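You operate a simulated robot arm through the tools that you are given. There is no shell and no other tool.

You run a simulated robot arm. Do the job below in one go: nothing can be reset, and whatever is moved stays where it is left.

JOB
Fit the brass strip in the yellow slot and run the roll rig 3 times over it.
Fine: lift the load arm high and fit it while the brake is locked; then lower the arm, set the count dial and free the brake; the other slot stays empty. Where these are worked on the way, their far stop is far enough and under half their travel is too little: load arm.

It is judged by the outcome, as a careful person would: the job done as asked, and still so three seconds after it is handed in. It fails if anything else is knocked over, pushed out of place, dropped, spilled or broken.

ROBOT AND FRAMES
A 6-joint arm with a two-finger gripper, fixed in place. Base frame: the origin is on the floor under the middle of its stand, x ahead of it, y to its left, z up. Lengths are in m, angles in rad, forces in N, time in s.
It reaches about 1.572 m from its shoulder. Its first joint turns from -2.897 to 2.897 rad. Payload 2.45 kg.
The tool frame sits at the grasp point between the pads (the TCP): z along the fingers, y along the line on which they close. The tips reach 0.02 m beyond it. The gripper opens to 0.14 m; its body begins 0.168 m behind the TCP.
Orientation is told as [roll, pitch, yaw] about the base's x, y, z axes, in that order, counted from this pose: with the fingers straight down and closing along the base's y, the tool's x points along the base's -x, its y along +y and its z along -z.

CONTROLS
- The arm moves only by the tool jog_arm. Its arguments are lists of equal length, an entry for each row: "offset": the shift along the tool's x, y, z in m, a list of three; "angular": the turn, a rotation vector about the tool's x, y, z in rad, a list of three. In form: {"offset": [[dx, dy, dz], ...], "angular": [[rx, ry, rz], ...]}. A call has 1 to 20 rows; each row shifts and turns the commanded pose from where the row before left it, along the tool's axes as they then stand. "gripper" is the gripper command, from -1 (shut) to 1 (fully open), values between in proportion, set as the call begins (left out, the last holds). Rows are played at 5 a second. More than 0.05 m and 0.15 rad between two rows, or a gripper value outside its range, and nothing of the call is played. Where a pose cannot be reached the arm comes as near as it can. A force on the tool above 90 N (or 10 N above the force at the start of the call, whichever is more), or a blocked arm, ends the call early, and 0.2 s more pass. Each finger travels about 0.045 m/s and halts on what it meets, pressing with about 42 N; the grip force reading is that of the motor and also rises with nothing between the fingers. The clock runs only during rows and for 0.2 s after the last one: add rows that do not move to give the fingers time. It gives the time, the measured TCP pose, the force on the tool (base axes), the opening and the grip force at its end, in the units of the frame above (readings bear some noise), with the torque about the TCP (base axes, N m) and any sound that the robot's microphone picked up.
- Cameras (640 x 400 px; columns grow to the right, rows downward): "scene" is fixed at [0.4011, 0.4833, 1.2731]; the picture's right is [-0.44, -0.90, 0.00], its down [-0.58, 0.28, -0.76] and it looks along [0.68, -0.33, -0.65] (base axes); focal length 291 px, centre (320, 200). "wrist" rides on the gripper at [0.078, 0.011, -0.209] in the tool frame; the picture's right is [-0.14, 0.99, 0.00], its down [-0.92, -0.13, -0.37] and it looks along [-0.36, -0.05, 0.93] (tool axes); focal length 280 px, centre (320, 200). There is no depth. A picture from a camera that has moved, and an enlarged one, comes with that camera's place and axes in the base frame and with its lens. The place of the scene camera against the robot may be out by one fixed shift of up to 0.025 m in any direction.
- camera(camera): a new picture of that camera. The clock stands still meanwhile.
- inspect(camera, box): a new picture of the part [left, top, right, bottom] of that camera's present view, enlarged. The clock stands still meanwhile.
- close_job(): hands the job in; it is judged then, once.

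Places have to be worked out from the pictures, the camera data and where the tool is seen. Open the gripper and draw the arm clear of the work before you hand the job in, unless the task says otherwise.

The tools are called after "Emit:" as a command line: name --argument value ..., lists and objects as JSON in quotes. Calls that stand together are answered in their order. jog_arm: Moves the arm, as the interface text tells. Its arguments: {"type":"object","properties":{"offset":{"type":"array","items":{"type":"array","items":{"type":"number"}}},"angular":{"type":"array","items":{"type":"array","items":{"type":"number"}}},"gripper":{"type":"number"}},"required":["offset","angular"]} The other tools are called the same way: camera (camera) takes a picture; inspect (camera, box) takes an enlarged picture of a part of a camera's view; close_job () hands the job in.

At the start:

```text
t: 0.0
tool_pos: [0.7354, -0.0767, 1.0505]
orientation: [-0.001, 0.0, -0.002]
force: [0.1, 0.4, 0.0]
moment: [0.0, -0.03, 0.01]
grip_width: 0.1401
finger_force: 0.0
```

scene: 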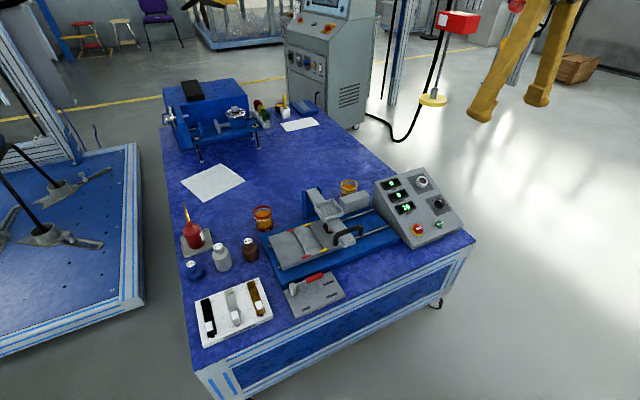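
wrist: 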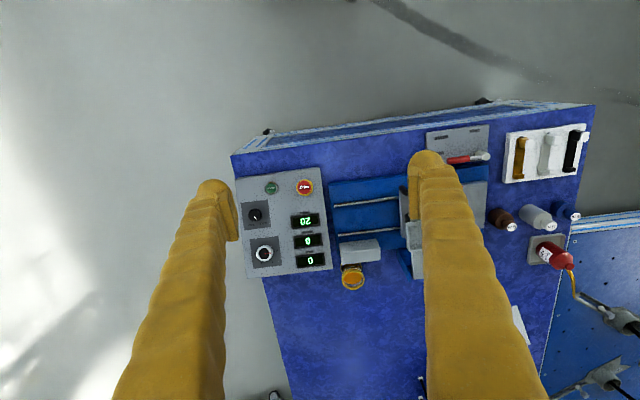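

The pictures show a table with a roll rig, a strip tray and a control box. I'll look closer at each part before I move.

Emit:
inspect --camera "scene" --box '[250, 160, 480, 304]'

Emit:
inspect --camera "scene" --box '[170, 220, 362, 340]'

Emit:
inspect --camera "scene" --box '[360, 155, 480, 250]'

Emit:
inspect --camera "wrist" --box '[220, 110, 600, 350]'

```text
2.78 times, centred on (365, 232) of scene
camera zoom: at [0.4011, 0.4833, 1.2731], right [-0.44, -0.9, 0.0], down [-0.58, 0.28, -0.76], along [0.68, -0.33, -0.65], focal length 807 px, centre (195, 111)
```

zoom: 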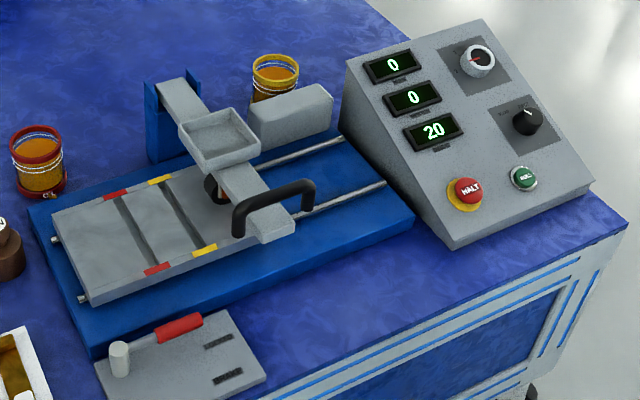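

```text
3.33 times, centred on (266, 280) of scene
camera zoom: at [0.4011, 0.4833, 1.2731], right [-0.44, -0.9, 0.0], down [-0.58, 0.28, -0.76], along [0.68, -0.33, -0.65], focal length 969 px, centre (500, -67)
```

zoom: 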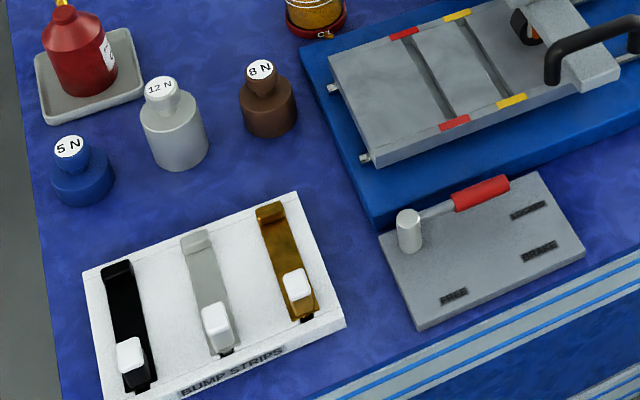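

```text
4.21 times, centred on (420, 202) of scene
camera zoom: at [0.4011, 0.4833, 1.2731], right [-0.44, -0.9, 0.0], down [-0.58, 0.28, -0.76], along [0.68, -0.33, -0.65], focal length 1224 px, centre (-101, 190)
```

zoom: 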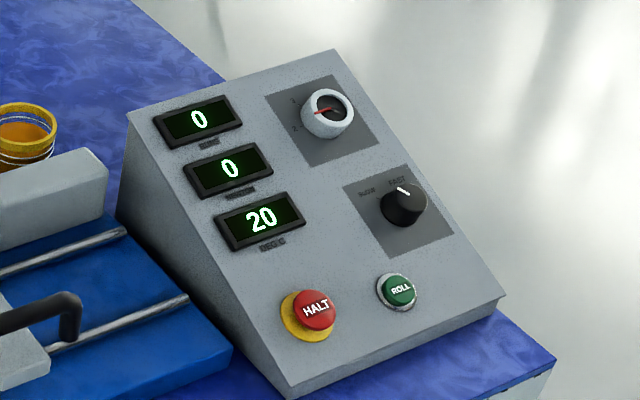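

```text
1.67 times, centred on (410, 230) of wrist
camera zoom: at [0.6572, -0.0658, 1.26], right [0.14, 0.99, 0.0], down [0.92, -0.13, 0.37], along [0.36, -0.05, -0.93], focal length 467 px, centre (170, 150)
```

zoom: 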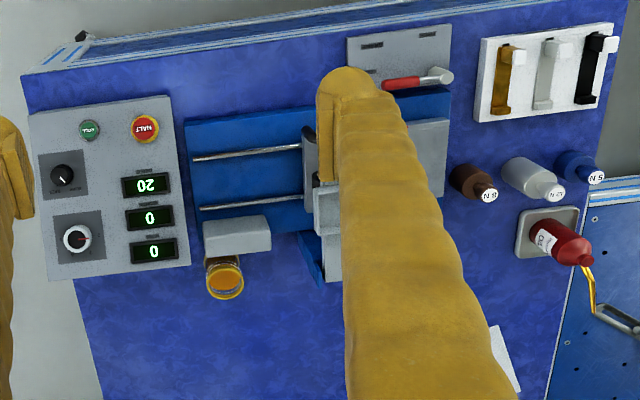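

The wrist view puts the table top near z≈0.47, the brake plate around (0.88, 0.29) and the brass strip around (0.90, 0.46). I'll move above the tray and brake for a closer wrist view.

Emit:
jog_arm --offset '[[-0.0059, 0.0434, 0.0227], [-0.0059, 0.0434, 0.0227], [-0.0059, 0.0434, 0.0227], [-0.0059, 0.0434, 0.0227], [-0.0059, 0.0434, 0.0227], [-0.0059, 0.0434, 0.0227], [-0.0059, 0.0434, 0.0227], [-0.0059, 0.0434, 0.0227], [-0.0059, 0.0434, 0.0227], [-0.0059, 0.0434, 0.0227], [0, 0, 0], [0, 0, 0]]' --angular '[[0, 0, 0], [0, 0, 0], [0, 0, 0], [0, 0, 0], [0, 0, 0], [0, 0, 0], [0, 0, 0], [0, 0, 0], [0, 0, 0], [0, 0, 0], [0, 0, 0], [0, 0, 0]]'

Emit:
camera --camera "wrist"

Emit:
camera --camera "scene"

```text
t: 2.6
tool_pos: [0.7959, 0.3569, 0.8244]
orientation: [-0.001, 0.0, 0.0]
force: [0.5, -0.8, 0.3]
moment: [0.0, 0.01, -0.04]
grip_width: 0.1402
finger_force: 0.1
```

```text
taken
camera wrist: at [0.7179, 0.3686, 1.0333], right [0.14, 0.99, 0.0], down [0.92, -0.13, 0.37], along [0.36, -0.05, -0.93], focal length 280 px, centre (320, 200)
```

wrist: 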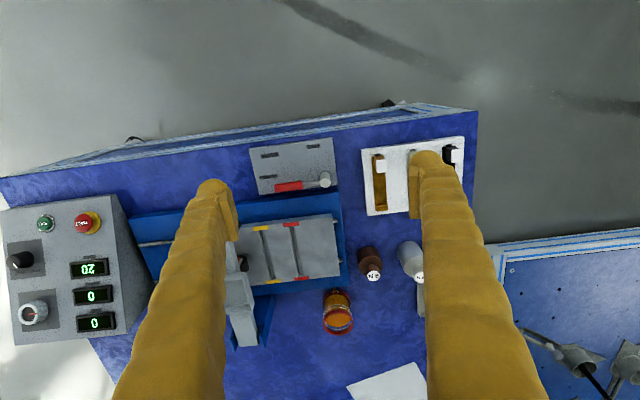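

```text
taken
```

scene: 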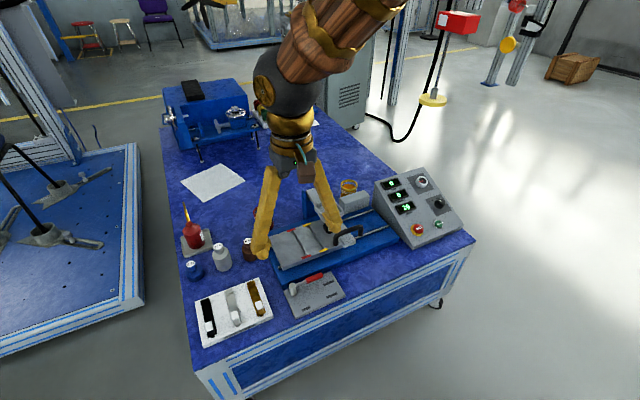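

The brake plate, bed and brass strip are now visible between the fingers. I'll zoom in on each.

Emit:
inspect --camera "wrist" --box '[240, 125, 350, 205]'

Emit:
inspect --camera "wrist" --box '[350, 125, 480, 225]'

Emit:
inspect --camera "wrist" --box '[210, 190, 370, 350]'

Emit:
inspect --camera "wrist" --box '[0, 190, 160, 350]'

```text
5.00 times, centred on (295, 165) of wrist
camera zoom: at [0.7179, 0.3686, 1.0333], right [0.14, 0.99, 0.0], down [0.92, -0.13, 0.37], along [0.36, -0.05, -0.93], focal length 1402 px, centre (445, 375)
```

zoom: 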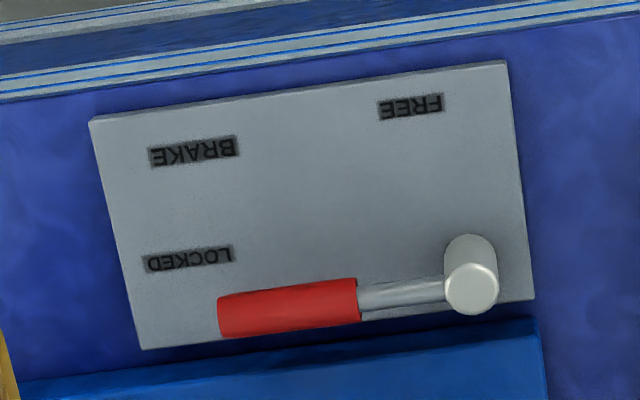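

```text
4.00 times, centred on (415, 175) of wrist
camera zoom: at [0.7179, 0.3686, 1.0333], right [0.14, 0.99, 0.0], down [0.92, -0.13, 0.37], along [0.36, -0.05, -0.93], focal length 1122 px, centre (-60, 300)
```

zoom: 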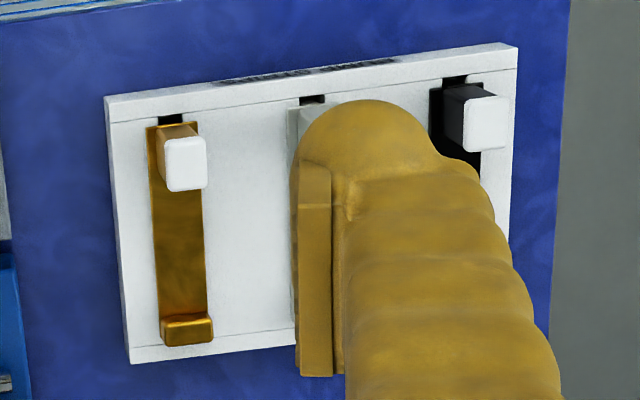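

```text
2.50 times, centred on (290, 270) of wrist
camera zoom: at [0.7179, 0.3686, 1.0333], right [0.14, 0.99, 0.0], down [0.92, -0.13, 0.37], along [0.36, -0.05, -0.93], focal length 701 px, centre (395, 25)
```

zoom: 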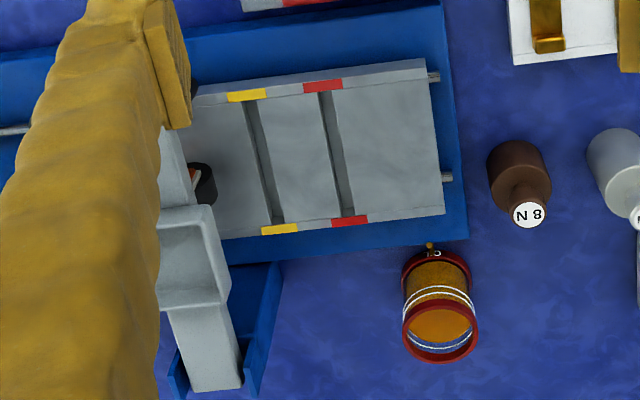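

```text
2.50 times, centred on (80, 270) of wrist
camera zoom: at [0.7179, 0.3686, 1.0333], right [0.14, 0.99, 0.0], down [0.92, -0.13, 0.37], along [0.36, -0.05, -0.93], focal length 701 px, centre (920, 25)
```

zoom: 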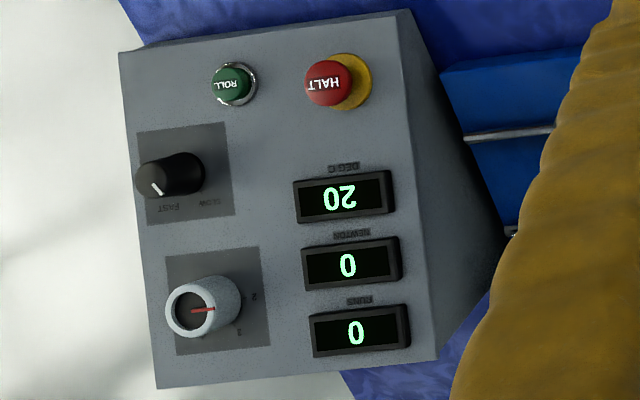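

The brake lever is pointing at LOCKED. The count dial's labels are too small to read from here, so I'll move over the panel for a closer view.

Emit:
jog_arm --offset '[[-0.0045, -0.0456, -0.0022], [-0.0045, -0.0456, -0.0022], [-0.0045, -0.0456, -0.0022], [-0.0045, -0.0456, -0.0022], [-0.0045, -0.0456, -0.0022], [-0.0045, -0.0456, -0.0022], [-0.0045, -0.0456, -0.0022], [-0.0045, -0.0456, -0.0022], [-0.0045, -0.0456, -0.0022], [-0.0045, -0.0456, -0.0022], [-0.0045, -0.0456, -0.0022], [-0.0045, -0.0456, -0.0022], [0, 0, 0]]' --angular '[[0, 0, 0], [0, 0, 0], [0, 0, 0], [0, 0, 0], [0, 0, 0], [0, 0, 0], [0, 0, 0], [0, 0, 0], [0, 0, 0], [0, 0, 0], [0, 0, 0], [0, 0, 0], [0, 0, 0]]'

Emit:
camera --camera "wrist"

Emit:
inspect --camera "wrist" --box '[220, 120, 420, 320]'

```text
t: 5.4
tool_pos: [0.8491, -0.189, 0.8492]
orientation: [0.0, 0.0, 0.0]
force: [-0.1, 1.3, -0.7]
moment: [-0.03, 0.01, 0.0]
grip_width: 0.1398
finger_force: 0.1
```

```text
taken
camera wrist: at [0.7701, -0.1774, 1.0585], right [0.14, 0.99, 0.0], down [0.92, -0.13, 0.37], along [0.36, -0.05, -0.93], focal length 280 px, centre (320, 200)
```

wrist: 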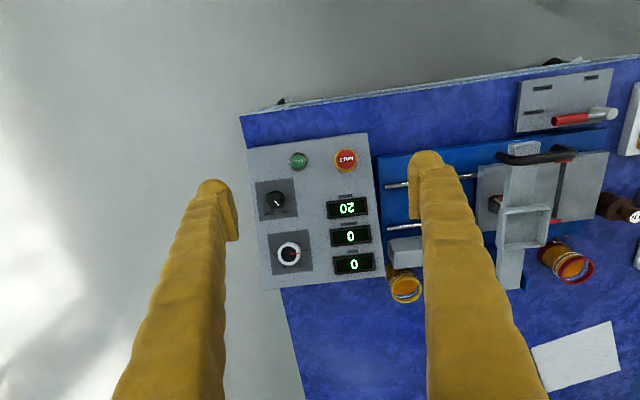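

```text
2.00 times, centred on (320, 220) of wrist
camera zoom: at [0.7701, -0.1774, 1.0585], right [0.14, 0.99, 0.0], down [0.92, -0.13, 0.37], along [0.36, -0.05, -0.93], focal length 561 px, centre (320, 160)
```

zoom: 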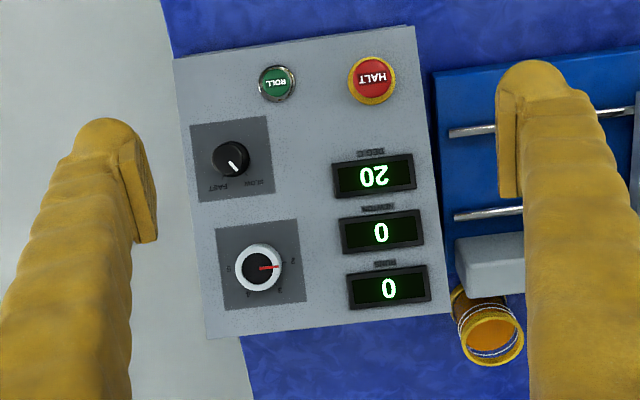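

Emit:
inspect --camera "wrist" --box '[264, 226, 320, 282]'

Emit:
inspect --camera "wrist" --box '[440, 60, 640, 300]'

Emit:
inspect --camera "scene" --box '[395, 165, 455, 215]'

```text
7.14 times, centred on (292, 254) of wrist
camera zoom: at [0.7701, -0.1774, 1.0585], right [0.14, 0.99, 0.0], down [0.92, -0.13, 0.37], along [0.36, -0.05, -0.93], focal length 2003 px, centre (520, -186)
```

zoom: 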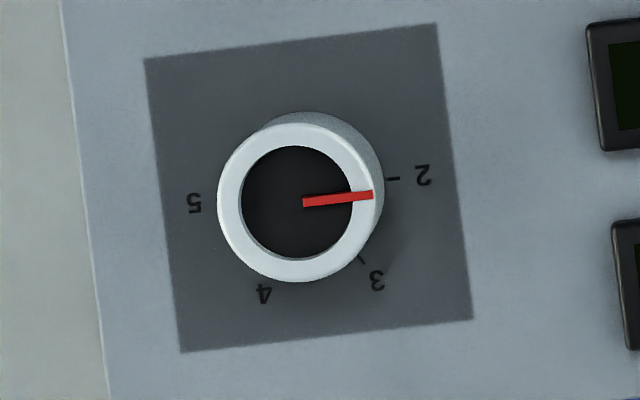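

```text
1.67 times, centred on (540, 180) of wrist
camera zoom: at [0.7701, -0.1774, 1.0585], right [0.14, 0.99, 0.0], down [0.92, -0.13, 0.37], along [0.36, -0.05, -0.93], focal length 467 px, centre (-47, 233)
```

zoom: 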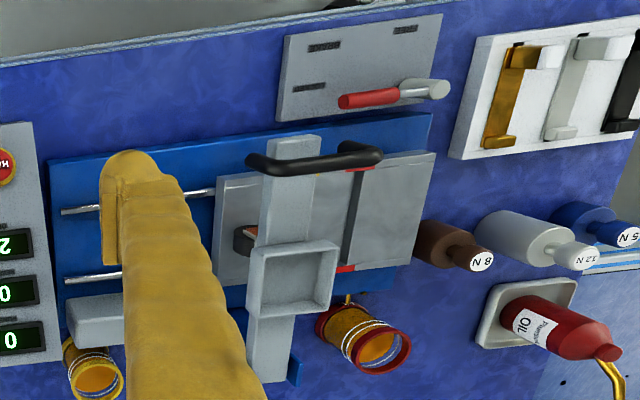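

```text
8.00 times, centred on (425, 190) of scene
camera zoom: at [0.4011, 0.4833, 1.2731], right [-0.44, -0.9, 0.0], down [-0.58, 0.28, -0.76], along [0.68, -0.33, -0.65], focal length 2325 px, centre (-520, 280)
```

zoom: 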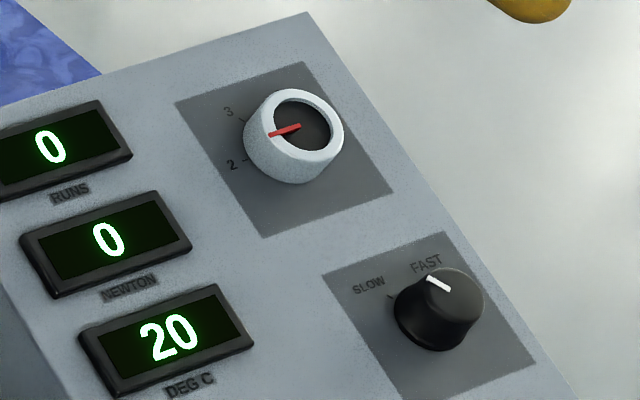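

The dial reads 2, and its 2‑3‑4‑5 marks look about 60° apart, so 3 is roughly 60° clockwise. Next I'll look closely at the load-arm handle, which I put near (0.91, 0.14, 0.63).

Emit:
jog_arm --offset '[[-0.0016, 0.0484, 0.007], [-0.0016, 0.0484, 0.007], [-0.0016, 0.0484, 0.007], [-0.0016, 0.0484, 0.007], [-0.0016, 0.0484, 0.007], [-0.0016, 0.0484, 0.007], [-0.0016, 0.0484, 0.007], [0, 0, 0]]' --angular '[[0, 0, 0], [0, 0, 0], [0, 0, 0], [0, 0, 0], [0, 0, 0], [0, 0, 0], [0, 0, 0], [0, 0, 0]]'

Emit:
camera --camera "wrist"

Emit:
inspect --camera "wrist" --box '[210, 80, 430, 360]'

Emit:
inspect --camera "scene" --box '[290, 180, 400, 260]'

```text
t: 7.2
tool_pos: [0.8607, 0.1494, 0.8013]
orientation: [0.001, -0.001, 0.001]
force: [-0.2, 0.2, 0.3]
moment: [-0.01, 0.0, 0.0]
grip_width: 0.1403
finger_force: 0.0
```

```text
taken
camera wrist: at [0.7823, 0.1609, 1.011], right [0.14, 0.99, 0.0], down [0.92, -0.13, 0.37], along [0.37, -0.05, -0.93], focal length 280 px, centre (320, 200)
```

wrist: 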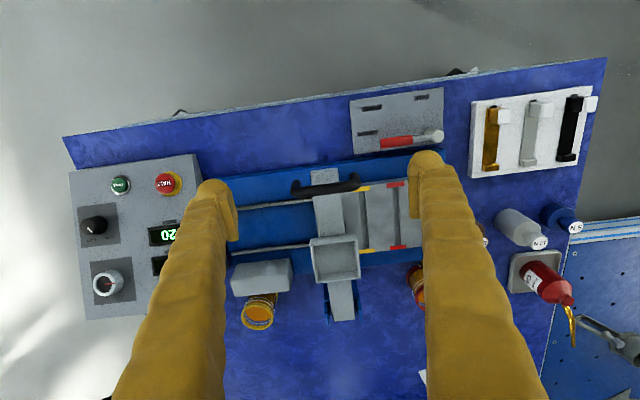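

```text
1.43 times, centred on (320, 220) of wrist
camera zoom: at [0.7823, 0.1609, 1.011], right [0.14, 0.99, 0.0], down [0.92, -0.13, 0.37], along [0.37, -0.05, -0.93], focal length 401 px, centre (320, 171)
```

zoom: 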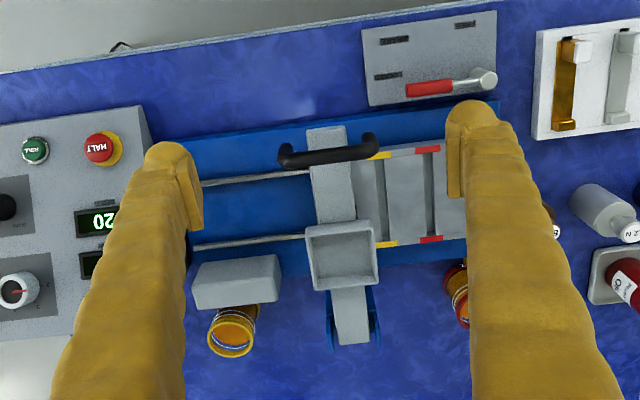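

```text
5.00 times, centred on (345, 220) of scene
camera zoom: at [0.4011, 0.4833, 1.2731], right [-0.44, -0.9, 0.0], down [-0.58, 0.28, -0.76], along [0.68, -0.33, -0.65], focal length 1453 px, centre (195, 100)
```

zoom: 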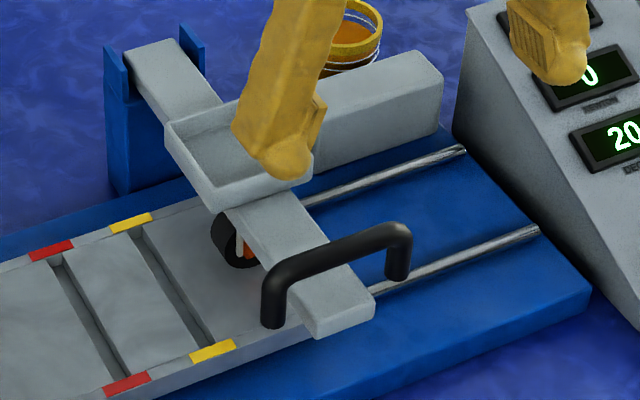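

The handle is a U-shaped bar running along y at about (0.915, 0.151, 0.625), with the arm beam pivoting near x≈1.15. I'll yaw the gripper 90° so the fingers close across the bar, then look again.

Emit:
jog_arm --offset '[[-0.005, 0, 0], [0, 0.005, 0], [0, 0.005, 0], [0, 0.005, 0], [0, 0.005, 0], [0, 0.005, 0], [0, 0.005, 0], [0, 0.005, 0], [0, 0.005, 0], [0, 0.005, 0], [0, 0.005, 0], [0, 0, 0], [0, 0, 0]]' --angular '[[0, 0, 0.1428], [0, 0, 0.1428], [0, 0, 0.1428], [0, 0, 0.1428], [0, 0, 0.1428], [0, 0, 0.1428], [0, 0, 0.1428], [0, 0, 0.1428], [0, 0, 0.1428], [0, 0, 0.1428], [0, 0, 0.1428], [0, 0, 0], [0, 0, 0]]'

Emit:
camera --camera "wrist"

Emit:
camera --camera "scene"

```text
t: 10.0
tool_pos: [0.898, 0.1805, 0.8004]
orientation: [-0.001, -0.001, -1.571]
force: [-0.4, -0.5, -0.3]
moment: [-0.01, 0.01, -0.02]
grip_width: 0.1402
finger_force: 0.2
```

```text
taken
camera wrist: at [0.9082, 0.2595, 1.0107], right [0.99, -0.14, 0.0], down [-0.13, -0.92, 0.37], along [-0.05, -0.37, -0.93], focal length 280 px, centre (320, 200)
```

wrist: 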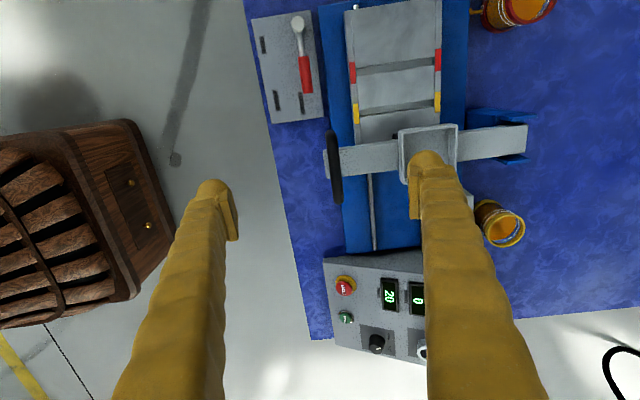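

```text
taken
```

scene: 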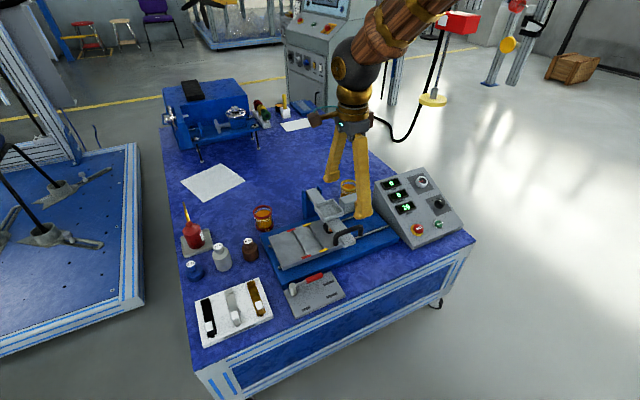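

The bar centre now resolves to about (0.915, 0.152, 0.62). I'll half-close the fingers so they clear the load tray, then come down to z=0.70 above the bar for another look.

Emit:
jog_arm --offset '[[-0.0095, 0.0057, 0.03], [-0.0095, 0.0057, 0.03], [-0.0095, 0.0056, 0.03], [0, 0, 0.01], [0, 0, 0], [0, 0, 0]]' --angular '[[0, 0, 0], [0, 0, 0], [0, 0, 0], [0, 0, 0], [0, 0, 0], [0, 0, 0]]' --gripper -0.1

Emit:
camera --camera "wrist"

Emit:
inspect --camera "scene" --box '[290, 160, 410, 260]'

```text
t: 11.4
tool_pos: [0.9157, 0.153, 0.7007]
orientation: [0.0, 0.0, -1.57]
force: [0.9, 0.8, -0.8]
moment: [-0.01, 0.0, 0.01]
grip_width: 0.0631
finger_force: 0.0
```

```text
taken
camera wrist: at [0.9255, 0.2311, 0.91], right [0.99, -0.14, 0.0], down [-0.13, -0.92, 0.37], along [-0.05, -0.37, -0.93], focal length 280 px, centre (320, 200)
```

wrist: 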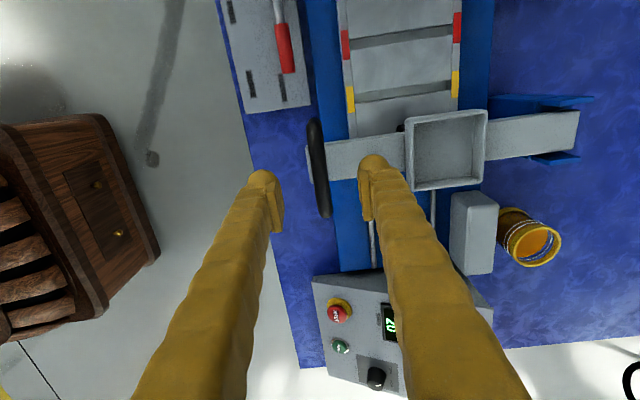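

```text
4.00 times, centred on (350, 210) of scene
camera zoom: at [0.4011, 0.4833, 1.2731], right [-0.44, -0.9, 0.0], down [-0.58, 0.28, -0.76], along [0.68, -0.33, -0.65], focal length 1162 px, centre (200, 160)
```

zoom: 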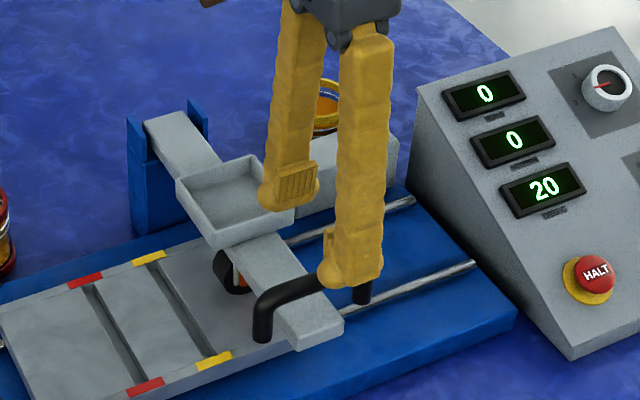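

The bar is centred between the fingers, at x≈0.913. I'll descend straight to z≈0.632 and check by picture before closing.

Emit:
jog_arm --offset '[[0, -0.002, 0.03], [0, 0, 0.02], [0, 0, 0.018], [0, 0, 0]]' --angular '[[0, 0, 0], [0, 0, 0], [0, 0, 0], [0, 0, 0]]'

Emit:
camera --camera "wrist"

Emit:
inspect --camera "scene" --box '[310, 190, 390, 260]'

```text
t: 12.4
tool_pos: [0.913, 0.1507, 0.6336]
orientation: [-0.001, -0.002, -1.571]
force: [-0.2, 0.5, -0.4]
moment: [0.02, 0.02, -0.01]
grip_width: 0.0629
finger_force: 0.0
```

```text
taken
camera wrist: at [0.9231, 0.2301, 0.8433], right [0.99, -0.14, 0.0], down [-0.13, -0.92, 0.37], along [-0.05, -0.37, -0.93], focal length 280 px, centre (320, 200)
```

wrist: 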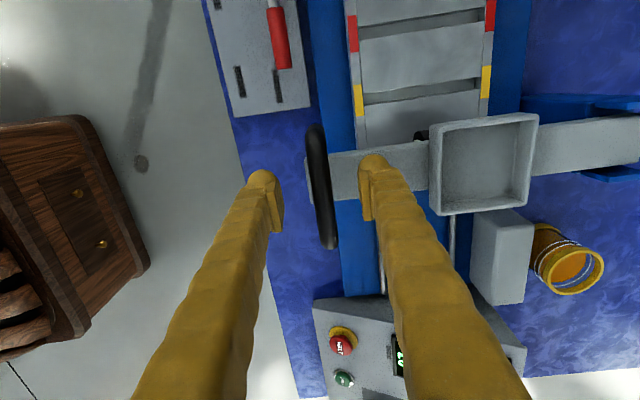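

```text
5.71 times, centred on (350, 225) of scene
camera zoom: at [0.4011, 0.4833, 1.2731], right [-0.44, -0.9, 0.0], down [-0.58, 0.28, -0.76], along [0.68, -0.33, -0.65], focal length 1661 px, centre (149, 57)
```

zoom: 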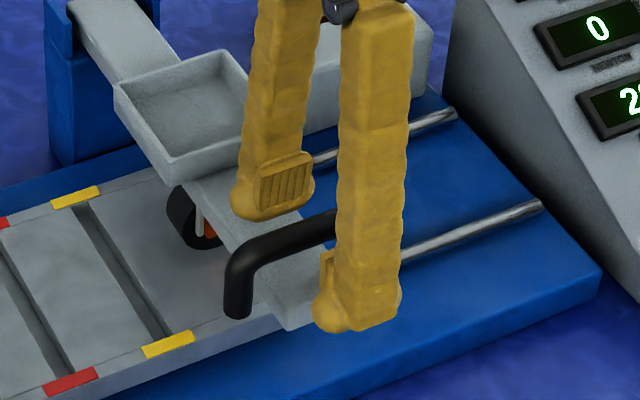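

The bar sits right between the pads at TCP level, so I'll close on it now.

Emit:
jog_arm --offset '[[0, 0, 0], [0, 0, 0], [0, 0, 0], [0, 0, 0], [0, 0, 0], [0, 0, 0]]' --angular '[[0, 0, 0], [0, 0, 0], [0, 0, 0], [0, 0, 0], [0, 0, 0], [0, 0, 0]]' --gripper -1

Emit:
inspect --camera "scene" --box '[310, 190, 390, 260]'

Emit:
camera --camera "wrist"

```text
t: 13.8
tool_pos: [0.9156, 0.1509, 0.6342]
orientation: [0.002, -0.001, -1.572]
force: [54.6, -0.9, -14.4]
moment: [0.03, 0.04, -0.01]
grip_width: 0.0114
finger_force: 38.5
```

```text
5.71 times, centred on (350, 225) of scene
camera zoom: at [0.4011, 0.4833, 1.2731], right [-0.44, -0.9, 0.0], down [-0.58, 0.28, -0.76], along [0.68, -0.33, -0.65], focal length 1661 px, centre (149, 57)
```

zoom: 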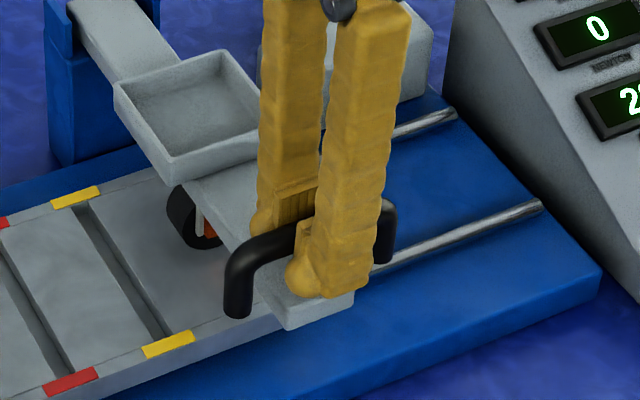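

```text
taken
camera wrist: at [0.9245, 0.23, 0.8439], right [0.99, -0.14, 0.0], down [-0.13, -0.92, 0.37], along [-0.05, -0.36, -0.93], focal length 280 px, centre (320, 200)
```

wrist: 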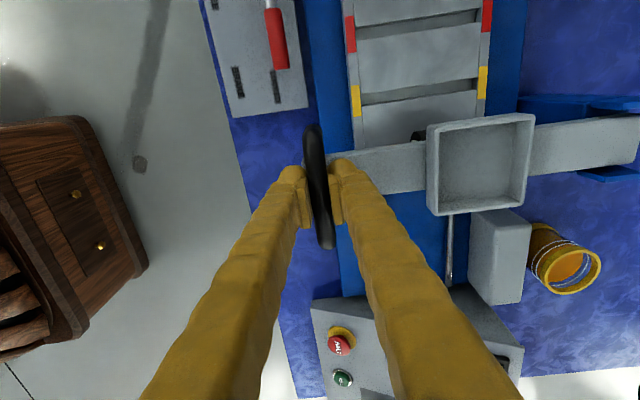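

Gripped at 0.0114 m with a 55 N side load along +x, so the bar sits about 3 mm further out than I commanded. I'll shift +x by 3 mm to relax it.

Emit:
jog_arm --offset '[[0, 0.0028, 0], [0, 0, 0], [0, 0, 0]]' --angular '[[0, 0, 0], [0, 0, 0], [0, 0, 0]]'

```text
t: 14.6
tool_pos: [0.9143, 0.1526, 0.6338]
orientation: [0.002, 0.001, -1.57]
force: [20.2, 6.9, 13.5]
moment: [-0.02, -0.05, -0.01]
grip_width: 0.0114
finger_force: 38.7
```

Forces are modest now. I'll lift the bar a first small step along the expected arc and check the forces.

Emit:
jog_arm --offset '[[0, 0.0018, -0.0118], [0, 0.0024, -0.0115], [0, 0, 0]]' --angular '[[0, 0, 0], [0, 0, 0], [0, 0, 0]]'

Emit:
inspect --camera "scene" --box '[290, 160, 410, 260]'

```text
t: 15.4
tool_pos: [0.9196, 0.1512, 0.657]
orientation: [0.001, 0.0, -1.571]
force: [41.8, 5.0, -15.7]
moment: [-0.02, 0.08, -0.1]
grip_width: 0.0114
finger_force: 38.3
```

```text
4.00 times, centred on (350, 210) of scene
camera zoom: at [0.4011, 0.4833, 1.2731], right [-0.44, -0.9, 0.0], down [-0.58, 0.28, -0.76], along [0.68, -0.33, -0.65], focal length 1162 px, centre (200, 160)
```

zoom: 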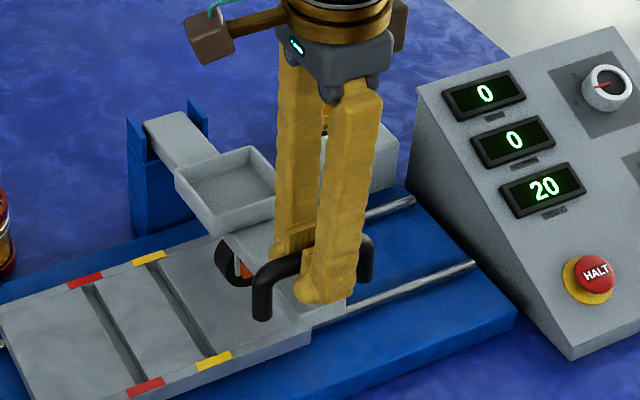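

The arm is lifting cleanly and the tool is being pulled +x, so I'll add more x as I follow the arc.

Emit:
jog_arm --offset '[[0, 0.005, -0.0115], [0, 0.0045, -0.0113], [0, 0.0045, -0.0111], [0, 0.005, -0.0109], [0, 0, 0]]' --angular '[[0, 0, 0], [0, 0, 0], [0, 0, 0], [0, 0, 0], [0, 0, 0]]'

```text
t: 16.6
tool_pos: [0.9363, 0.1519, 0.7018]
orientation: [-0.004, -0.001, -1.571]
force: [-45.2, -12.5, 16.2]
moment: [-0.12, 0.09, -0.42]
grip_width: 0.0113
finger_force: 38.5
```

The three readings fit a pivot near (1.136, 0.602) with r≈0.223, so the arm has lifted about 18°. I'll carry on along that arc with the gripper tilting along with the arm, so the fingertips stay clear of the beam.

Emit:
jog_arm --offset '[[0, 0.006, -0.0138], [0, 0.0075, -0.0138], [0, 0.0075, -0.0138], [0, 0.0075, -0.0138], [0, 0, 0]]' --angular '[[0.07, 0, 0], [0.07, 0, 0], [0.07, 0, 0], [0.07, 0, 0], [0, 0, 0]]'

Emit:
inspect --camera "scene" --box '[270, 120, 430, 250]'

```text
t: 17.5
tool_pos: [0.9592, 0.1518, 0.7422]
orientation: [-0.222, -0.002, -1.572]
force: [-19.0, 0.6, 8.0]
moment: [0.06, 0.04, -0.38]
grip_width: 0.0111
finger_force: 37.9
stopped in row 4: the force on the tool passed its limit at 91 N (the readings are from after the stop); the commanded pose is now the measured one
```

```text
3.08 times, centred on (350, 185) of scene
camera zoom: at [0.4011, 0.4833, 1.2731], right [-0.44, -0.9, 0.0], down [-0.58, 0.28, -0.76], along [0.68, -0.33, -0.65], focal length 894 px, centre (228, 246)
```

zoom: 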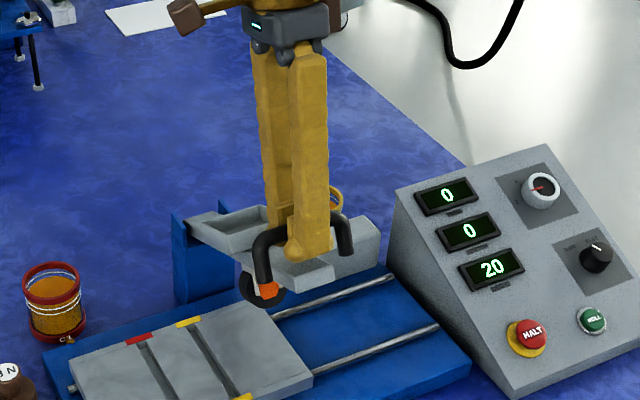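

The stop left the commanded pose on the measured one, so the load is relaxed. All the points together fit a pivot near (1.15, 0.598) with r≈0.239, so I'll continue in smaller steps.

Emit:
jog_arm --offset '[[0, 0.0052, -0.0108], [0, 0.0052, -0.0108], [0, 0.0052, -0.0108], [0, 0, 0]]' --angular '[[0.05, 0, 0], [0.05, 0, 0], [0.05, 0, 0], [0, 0, 0]]'

```text
t: 18.3
tool_pos: [0.9829, 0.1517, 0.7713]
orientation: [-0.371, 0.001, -1.571]
force: [-19.6, -4.2, 12.4]
moment: [-0.01, 0.11, -0.38]
grip_width: 0.0112
finger_force: 38.3
stopped in row 4: the force on the tool passed its limit at 90 N (the readings are from after the stop); the commanded pose is now the measured one
```

Force built up pushing the tool outward, so my assumed radius is a little small. A refit gives a pivot near (1.157, 0.600) with r≈0.244, so I'll continue more slowly with that.

Emit:
jog_arm --offset '[[0, 0.0024, -0.0056], [0, 0.0024, -0.0056], [0, 0.0024, -0.0056]]' --angular '[[0.025, 0, 0], [0.025, 0, 0], [0.025, 0, 0]]'

Emit:
inspect --camera "scene" --box '[270, 120, 430, 250]'

```text
t: 19.1
tool_pos: [0.9977, 0.1517, 0.7856]
orientation: [-0.442, 0.0, -1.57]
force: [-39.0, -4.5, 35.9]
moment: [-0.3, -0.03, -0.32]
grip_width: 0.0112
finger_force: 38.2
```

```text
3.08 times, centred on (350, 185) of scene
camera zoom: at [0.4011, 0.4833, 1.2731], right [-0.44, -0.9, 0.0], down [-0.58, 0.28, -0.76], along [0.68, -0.33, -0.65], focal length 894 px, centre (228, 246)
```

zoom: 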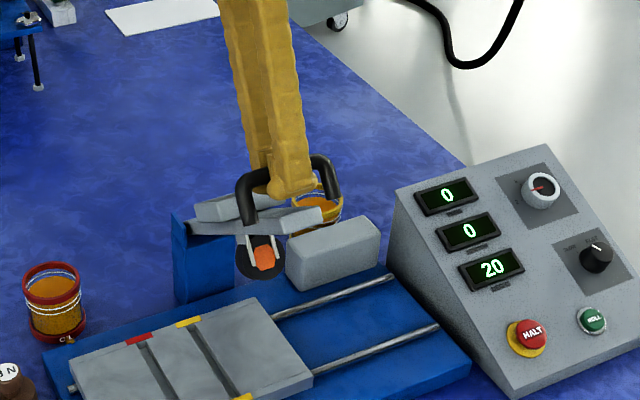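

The force points outward along the beam, so I'll bias slightly outward and continue the arc.

Emit:
jog_arm --offset '[[0, 0.0012, -0.0074], [0, 0.0029, -0.0067], [0, 0.0029, -0.0067], [0, 0.0029, -0.0067]]' --angular '[[0.03, 0, 0], [0.03, 0, 0], [0.03, 0, 0], [0.03, 0, 0]]'

```text
t: 20.1
tool_pos: [1.0182, 0.1513, 0.8036]
orientation: [-0.563, 0.0, -1.57]
force: [-22.8, 8.7, 25.6]
moment: [-0.07, -0.16, -0.44]
grip_width: 0.011
finger_force: 38.2
```

The whole set of readings now fits a pivot at (1.184, 0.587) with r=0.273 to within a millimetre, putting the arm at about 43°. I'll continue with the better model.

Emit:
jog_arm --offset '[[0, 0.0021, -0.0079], [0, 0.003, -0.0076], [0, 0.003, -0.0076], [0, 0.003, -0.0076], [0, 0.003, -0.0076]]' --angular '[[0.03, 0, 0], [0.03, 0, 0], [0.03, 0, 0], [0.03, 0, 0], [0.03, 0, 0]]'

Emit:
camera --camera "scene"

```text
t: 21.4
tool_pos: [1.0166, 0.1486, 0.8034]
orientation: [-0.702, 0.002, -1.57]
force: [14.1, 5.7, -23.2]
moment: [0.12, 0.11, -0.21]
grip_width: 0.0113
finger_force: 38.7
out of reach, approached as far as the arm can: row 4, 5
stopped in row 5: the force on the tool passed its limit at 92 N (the readings are from after the stop); the commanded pose is now the measured one
```

```text
taken
```

scene: 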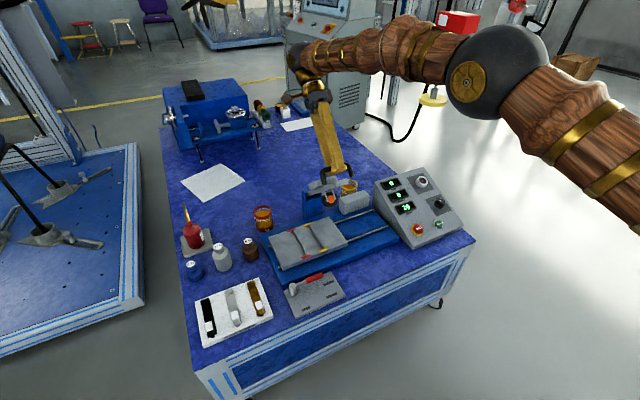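

The arm ran out of reach because of the 40° tilt. I'll take the tilt back a bit while holding the bar, then continue up.

Emit:
jog_arm --offset '[[0, 0, 0], [0, 0, 0], [0, 0, 0]]' --angular '[[-0.06, 0, 0], [-0.06, 0, 0], [-0.06, 0, 0]]'

Emit:
inspect --camera "scene" --box '[270, 100, 430, 230]'

```text
t: 22.2
tool_pos: [1.0168, 0.1481, 0.804]
orientation: [-0.523, -0.001, -1.571]
force: [34.7, 8.8, -52.0]
moment: [-0.34, 0.2, -0.18]
grip_width: 0.0116
finger_force: 38.5
```

```text
3.08 times, centred on (350, 165) of scene
camera zoom: at [0.4011, 0.4833, 1.2731], right [-0.44, -0.9, 0.0], down [-0.58, 0.28, -0.76], along [0.68, -0.33, -0.65], focal length 894 px, centre (228, 308)
```

zoom: 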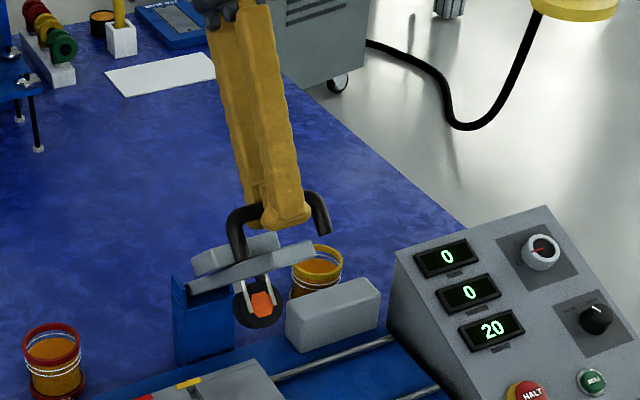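

The beam now stands at about 44°. The tool is being pulled slightly inward, so I'll correct by 1.5 mm and continue up with gradually less tilt.

Emit:
jog_arm --offset '[[0, 0.0046, -0.007], [0, 0.0037, -0.0073], [0, 0.0042, -0.007], [0, 0.0047, -0.0067]]' --angular '[[-0.04, 0, 0], [-0.04, 0, 0], [-0.04, 0, 0], [-0.04, 0, 0]]'

```text
t: 23.2
tool_pos: [1.0443, 0.1492, 0.8237]
orientation: [-0.363, 0.0, -1.572]
force: [9.8, -4.4, -24.3]
moment: [-0.38, 0.15, -0.59]
grip_width: 0.0117
finger_force: 39.1
```

The arm is near 50° with small forces. I'll continue up the arc.

Emit:
jog_arm --offset '[[0, 0.0058, -0.0061], [0, 0.0055, -0.0061], [0, 0.0058, -0.0058], [0, 0.0061, -0.0055], [0, 0.0064, -0.0052]]' --angular '[[-0.02, 0, 0], [-0.02, 0, 0], [-0.02, 0, 0], [-0.02, 0, 0], [-0.02, 0, 0]]'

Emit:
inspect --camera "scene" --box '[270, 100, 430, 230]'

```text
t: 24.4
tool_pos: [1.0818, 0.1471, 0.8415]
orientation: [-0.263, 0.002, -1.572]
force: [0.5, -3.6, -6.4]
moment: [-0.53, 0.12, -0.73]
grip_width: 0.0114
finger_force: 38.4
```

```text
3.08 times, centred on (350, 165) of scene
camera zoom: at [0.4011, 0.4833, 1.2731], right [-0.44, -0.9, 0.0], down [-0.58, 0.28, -0.76], along [0.68, -0.33, -0.65], focal length 894 px, centre (228, 308)
```

zoom: 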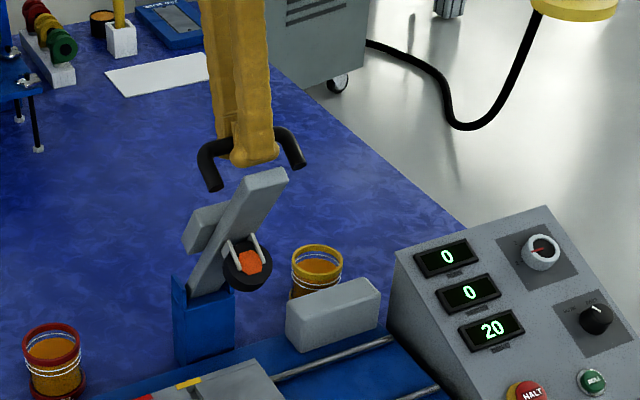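

The beam is now at about 60°. I'll continue in small steps to find the far stop.

Emit:
jog_arm --offset '[[0, 0.0066, -0.0048], [0, 0.0069, -0.0045], [0, 0.0071, -0.0041], [0, 0.0073, -0.0038]]' --angular '[[-0.02, 0, 0], [-0.02, 0, 0], [-0.02, 0, 0], [-0.02, 0, 0]]'

Emit:
inspect --camera "scene" --box '[270, 100, 430, 230]'

```text
t: 25.4
tool_pos: [1.1123, 0.1485, 0.8523]
orientation: [-0.183, 0.001, -1.572]
force: [-0.7, 9.3, -0.3]
moment: [-0.32, 0.1, -0.95]
grip_width: 0.0115
finger_force: 38.5
```

```text
3.08 times, centred on (350, 165) of scene
camera zoom: at [0.4011, 0.4833, 1.2731], right [-0.44, -0.9, 0.0], down [-0.58, 0.28, -0.76], along [0.68, -0.33, -0.65], focal length 894 px, centre (228, 308)
```

zoom: 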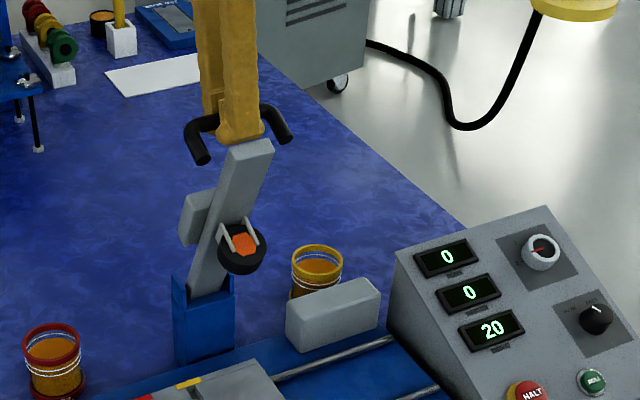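

The beam is at about 67° and forces are negligible. I'll continue toward the stop.

Emit:
jog_arm --offset '[[0, 0.0075, -0.0034], [0, 0.0076, -0.0031], [0, 0.0078, -0.0027], [0, 0.0079, -0.0023]]' --angular '[[-0.02, 0, 0], [-0.02, 0, 0], [-0.02, 0, 0], [-0.02, 0, 0]]'

Emit:
inspect --camera "scene" --box '[270, 100, 430, 230]'

```text
t: 26.4
tool_pos: [1.1441, 0.1484, 0.8596]
orientation: [-0.1, 0.002, -1.572]
force: [2.0, 10.1, -5.2]
moment: [-0.25, 0.09, -1.0]
grip_width: 0.0114
finger_force: 38.6
```

```text
3.08 times, centred on (350, 165) of scene
camera zoom: at [0.4011, 0.4833, 1.2731], right [-0.44, -0.9, 0.0], down [-0.58, 0.28, -0.76], along [0.68, -0.33, -0.65], focal length 894 px, centre (228, 308)
```

zoom: 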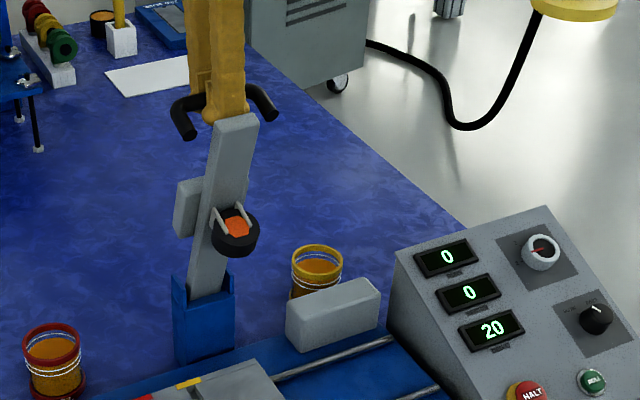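

The beam is at about 75° and still moving freely. I'll keep going in small steps.

Emit:
jog_arm --offset '[[0, 0.008, -0.0019], [0, 0.0081, -0.0015], [0, 0.0081, -0.0011], [0, 0.0082, -0.0006]]' --angular '[[-0.02, 0, 0], [-0.02, 0, 0], [-0.02, 0, 0], [-0.02, 0, 0]]'

Emit:
inspect --camera "scene" --box '[270, 100, 430, 230]'

```text
t: 27.4
tool_pos: [1.1767, 0.1474, 0.8609]
orientation: [-0.021, -0.001, -1.57]
force: [0.6, 8.2, 1.1]
moment: [-0.42, 0.07, -1.08]
grip_width: 0.0115
finger_force: 38.1
```

```text
3.08 times, centred on (350, 165) of scene
camera zoom: at [0.4011, 0.4833, 1.2731], right [-0.44, -0.9, 0.0], down [-0.58, 0.28, -0.76], along [0.68, -0.33, -0.65], focal length 894 px, centre (228, 308)
```

zoom: 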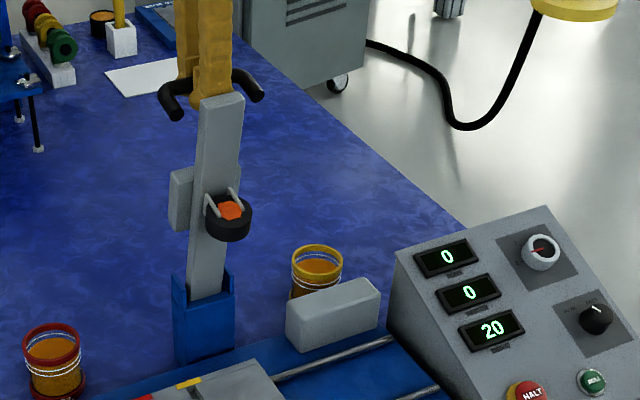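

The beam is at about 82°, nearly vertical, and still free. I'll go past vertical carefully, watching for the stop.

Emit:
jog_arm --offset '[[0, 0.0082, 0.0], [0, 0.0082, 0.0002], [0, 0.0082, 0.0004]]' --angular '[[0, 0, 0], [0, 0, 0], [0, 0, 0]]'

Emit:
inspect --camera "scene" --box '[270, 100, 430, 230]'

Emit:
camera --camera "wrist"

```text
t: 28.0
tool_pos: [1.1854, 0.1482, 0.8605]
orientation: [-0.037, 0.001, -1.571]
force: [-58.1, -2.7, 14.1]
moment: [-0.11, 0.06, -1.09]
grip_width: 0.0114
finger_force: 38.8
stopped in row 3: the force on the tool passed its limit at 94 N (the readings are from after the stop); the commanded pose is now the measured one
```

```text
3.08 times, centred on (350, 165) of scene
camera zoom: at [0.4011, 0.4833, 1.2731], right [-0.44, -0.9, 0.0], down [-0.58, 0.28, -0.76], along [0.68, -0.33, -0.65], focal length 894 px, centre (228, 308)
```

zoom: 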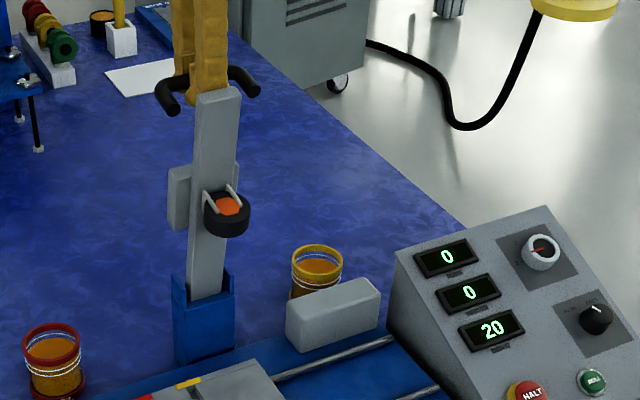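

```text
taken
camera wrist: at [1.2046, 0.2265, 1.0694], right [0.99, -0.14, -0.04], down [-0.11, -0.92, 0.37], along [-0.09, -0.37, -0.93], focal length 280 px, centre (320, 200)
```

wrist: 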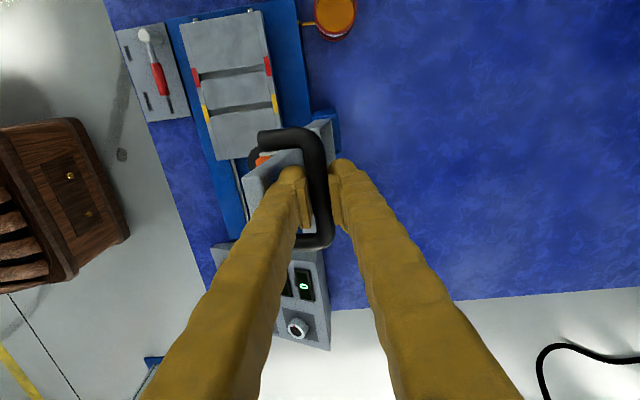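

The push met a firm stop with the beam near 84°, so that's the far end of its travel. I'll open the fingers slightly while shifting +x, so the near finger doesn't push the beam, and see whether the arm stays up.

Emit:
jog_arm --offset '[[0, 0.004, 0], [0, 0.003, 0], [0, 0, 0]]' --angular '[[0, 0, 0], [0, 0, 0], [0, 0, 0]]' --gripper -0.55

Emit:
camera --camera "wrist"

Emit:
inspect --camera "scene" --box '[270, 100, 430, 230]'

```text
t: 28.8
tool_pos: [1.1953, 0.147, 0.8595]
orientation: [-0.033, 0.0, -1.569]
force: [-2.7, 0.7, 0.8]
moment: [-0.02, -0.02, -0.02]
grip_width: 0.0333
finger_force: 1.4
```

```text
taken
camera wrist: at [1.2127, 0.2259, 1.0685], right [0.99, -0.14, -0.03], down [-0.12, -0.92, 0.37], along [-0.08, -0.37, -0.93], focal length 280 px, centre (320, 200)
```

wrist: 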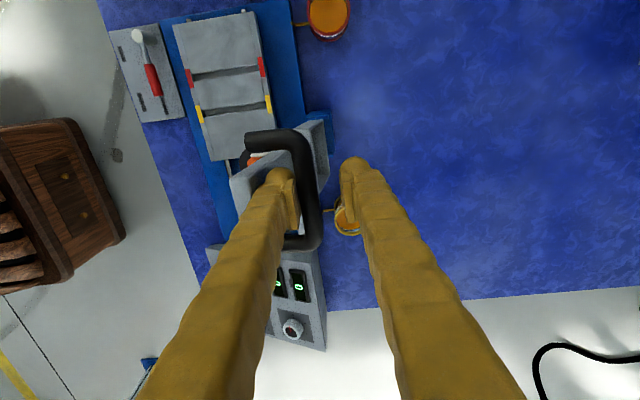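

```text
3.08 times, centred on (350, 165) of scene
camera zoom: at [0.4011, 0.4833, 1.2731], right [-0.44, -0.9, 0.0], down [-0.58, 0.28, -0.76], along [0.68, -0.33, -0.65], focal length 894 px, centre (228, 308)
```

zoom: 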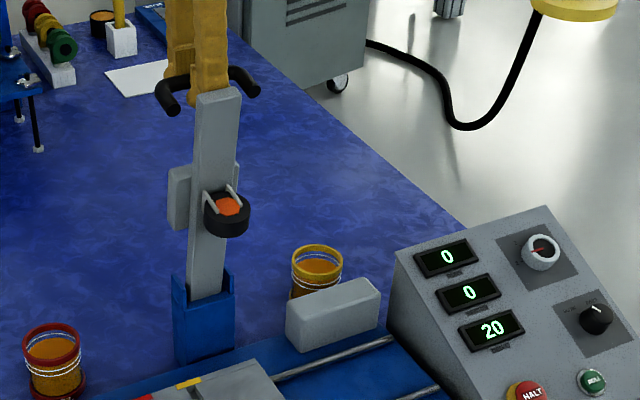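

The forces are near zero and the arm hasn't moved. I'll lift the fingers straight up and check that it stays.

Emit:
jog_arm --offset '[[0, 0, -0.01], [0, 0, -0.015], [0, 0, -0.02], [0, 0, -0.03], [0, 0, 0]]' --angular '[[0, 0, 0], [0, 0, 0], [0, 0, 0], [0, 0, 0], [0, 0, 0]]'

Emit:
inspect --camera "scene" --box '[270, 100, 430, 230]'

Emit:
camera --camera "wrist"

```text
t: 30.0
tool_pos: [1.1982, 0.1484, 0.9357]
orientation: [-0.034, -0.001, -1.57]
force: [0.4, -0.4, -0.7]
moment: [0.0, 0.01, 0.0]
grip_width: 0.0315
finger_force: 0.1
```

```text
3.08 times, centred on (350, 165) of scene
camera zoom: at [0.4011, 0.4833, 1.2731], right [-0.44, -0.9, 0.0], down [-0.58, 0.28, -0.76], along [0.68, -0.33, -0.65], focal length 894 px, centre (228, 308)
```

zoom: 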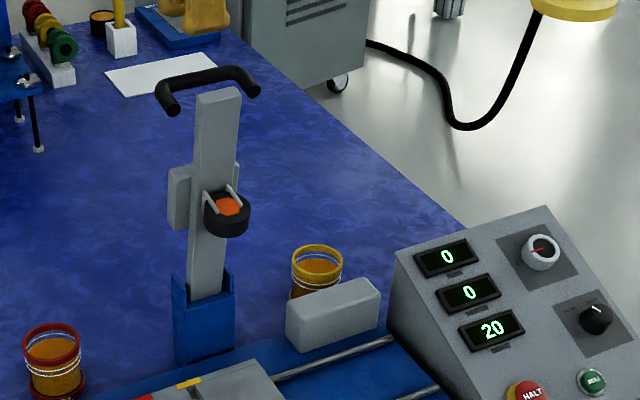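

```text
taken
camera wrist: at [1.216, 0.2273, 1.1452], right [0.99, -0.14, -0.03], down [-0.12, -0.92, 0.37], along [-0.08, -0.37, -0.93], focal length 280 px, centre (320, 200)
```

wrist: 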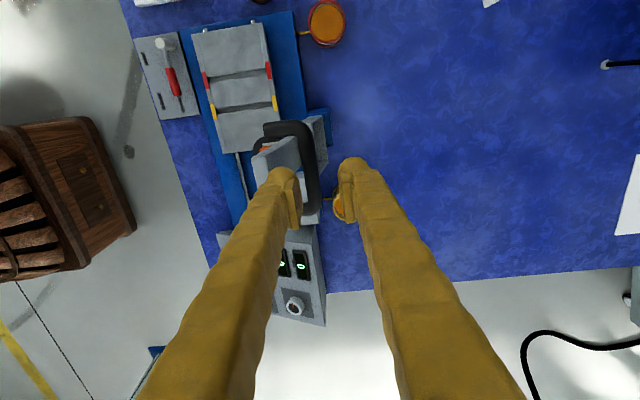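

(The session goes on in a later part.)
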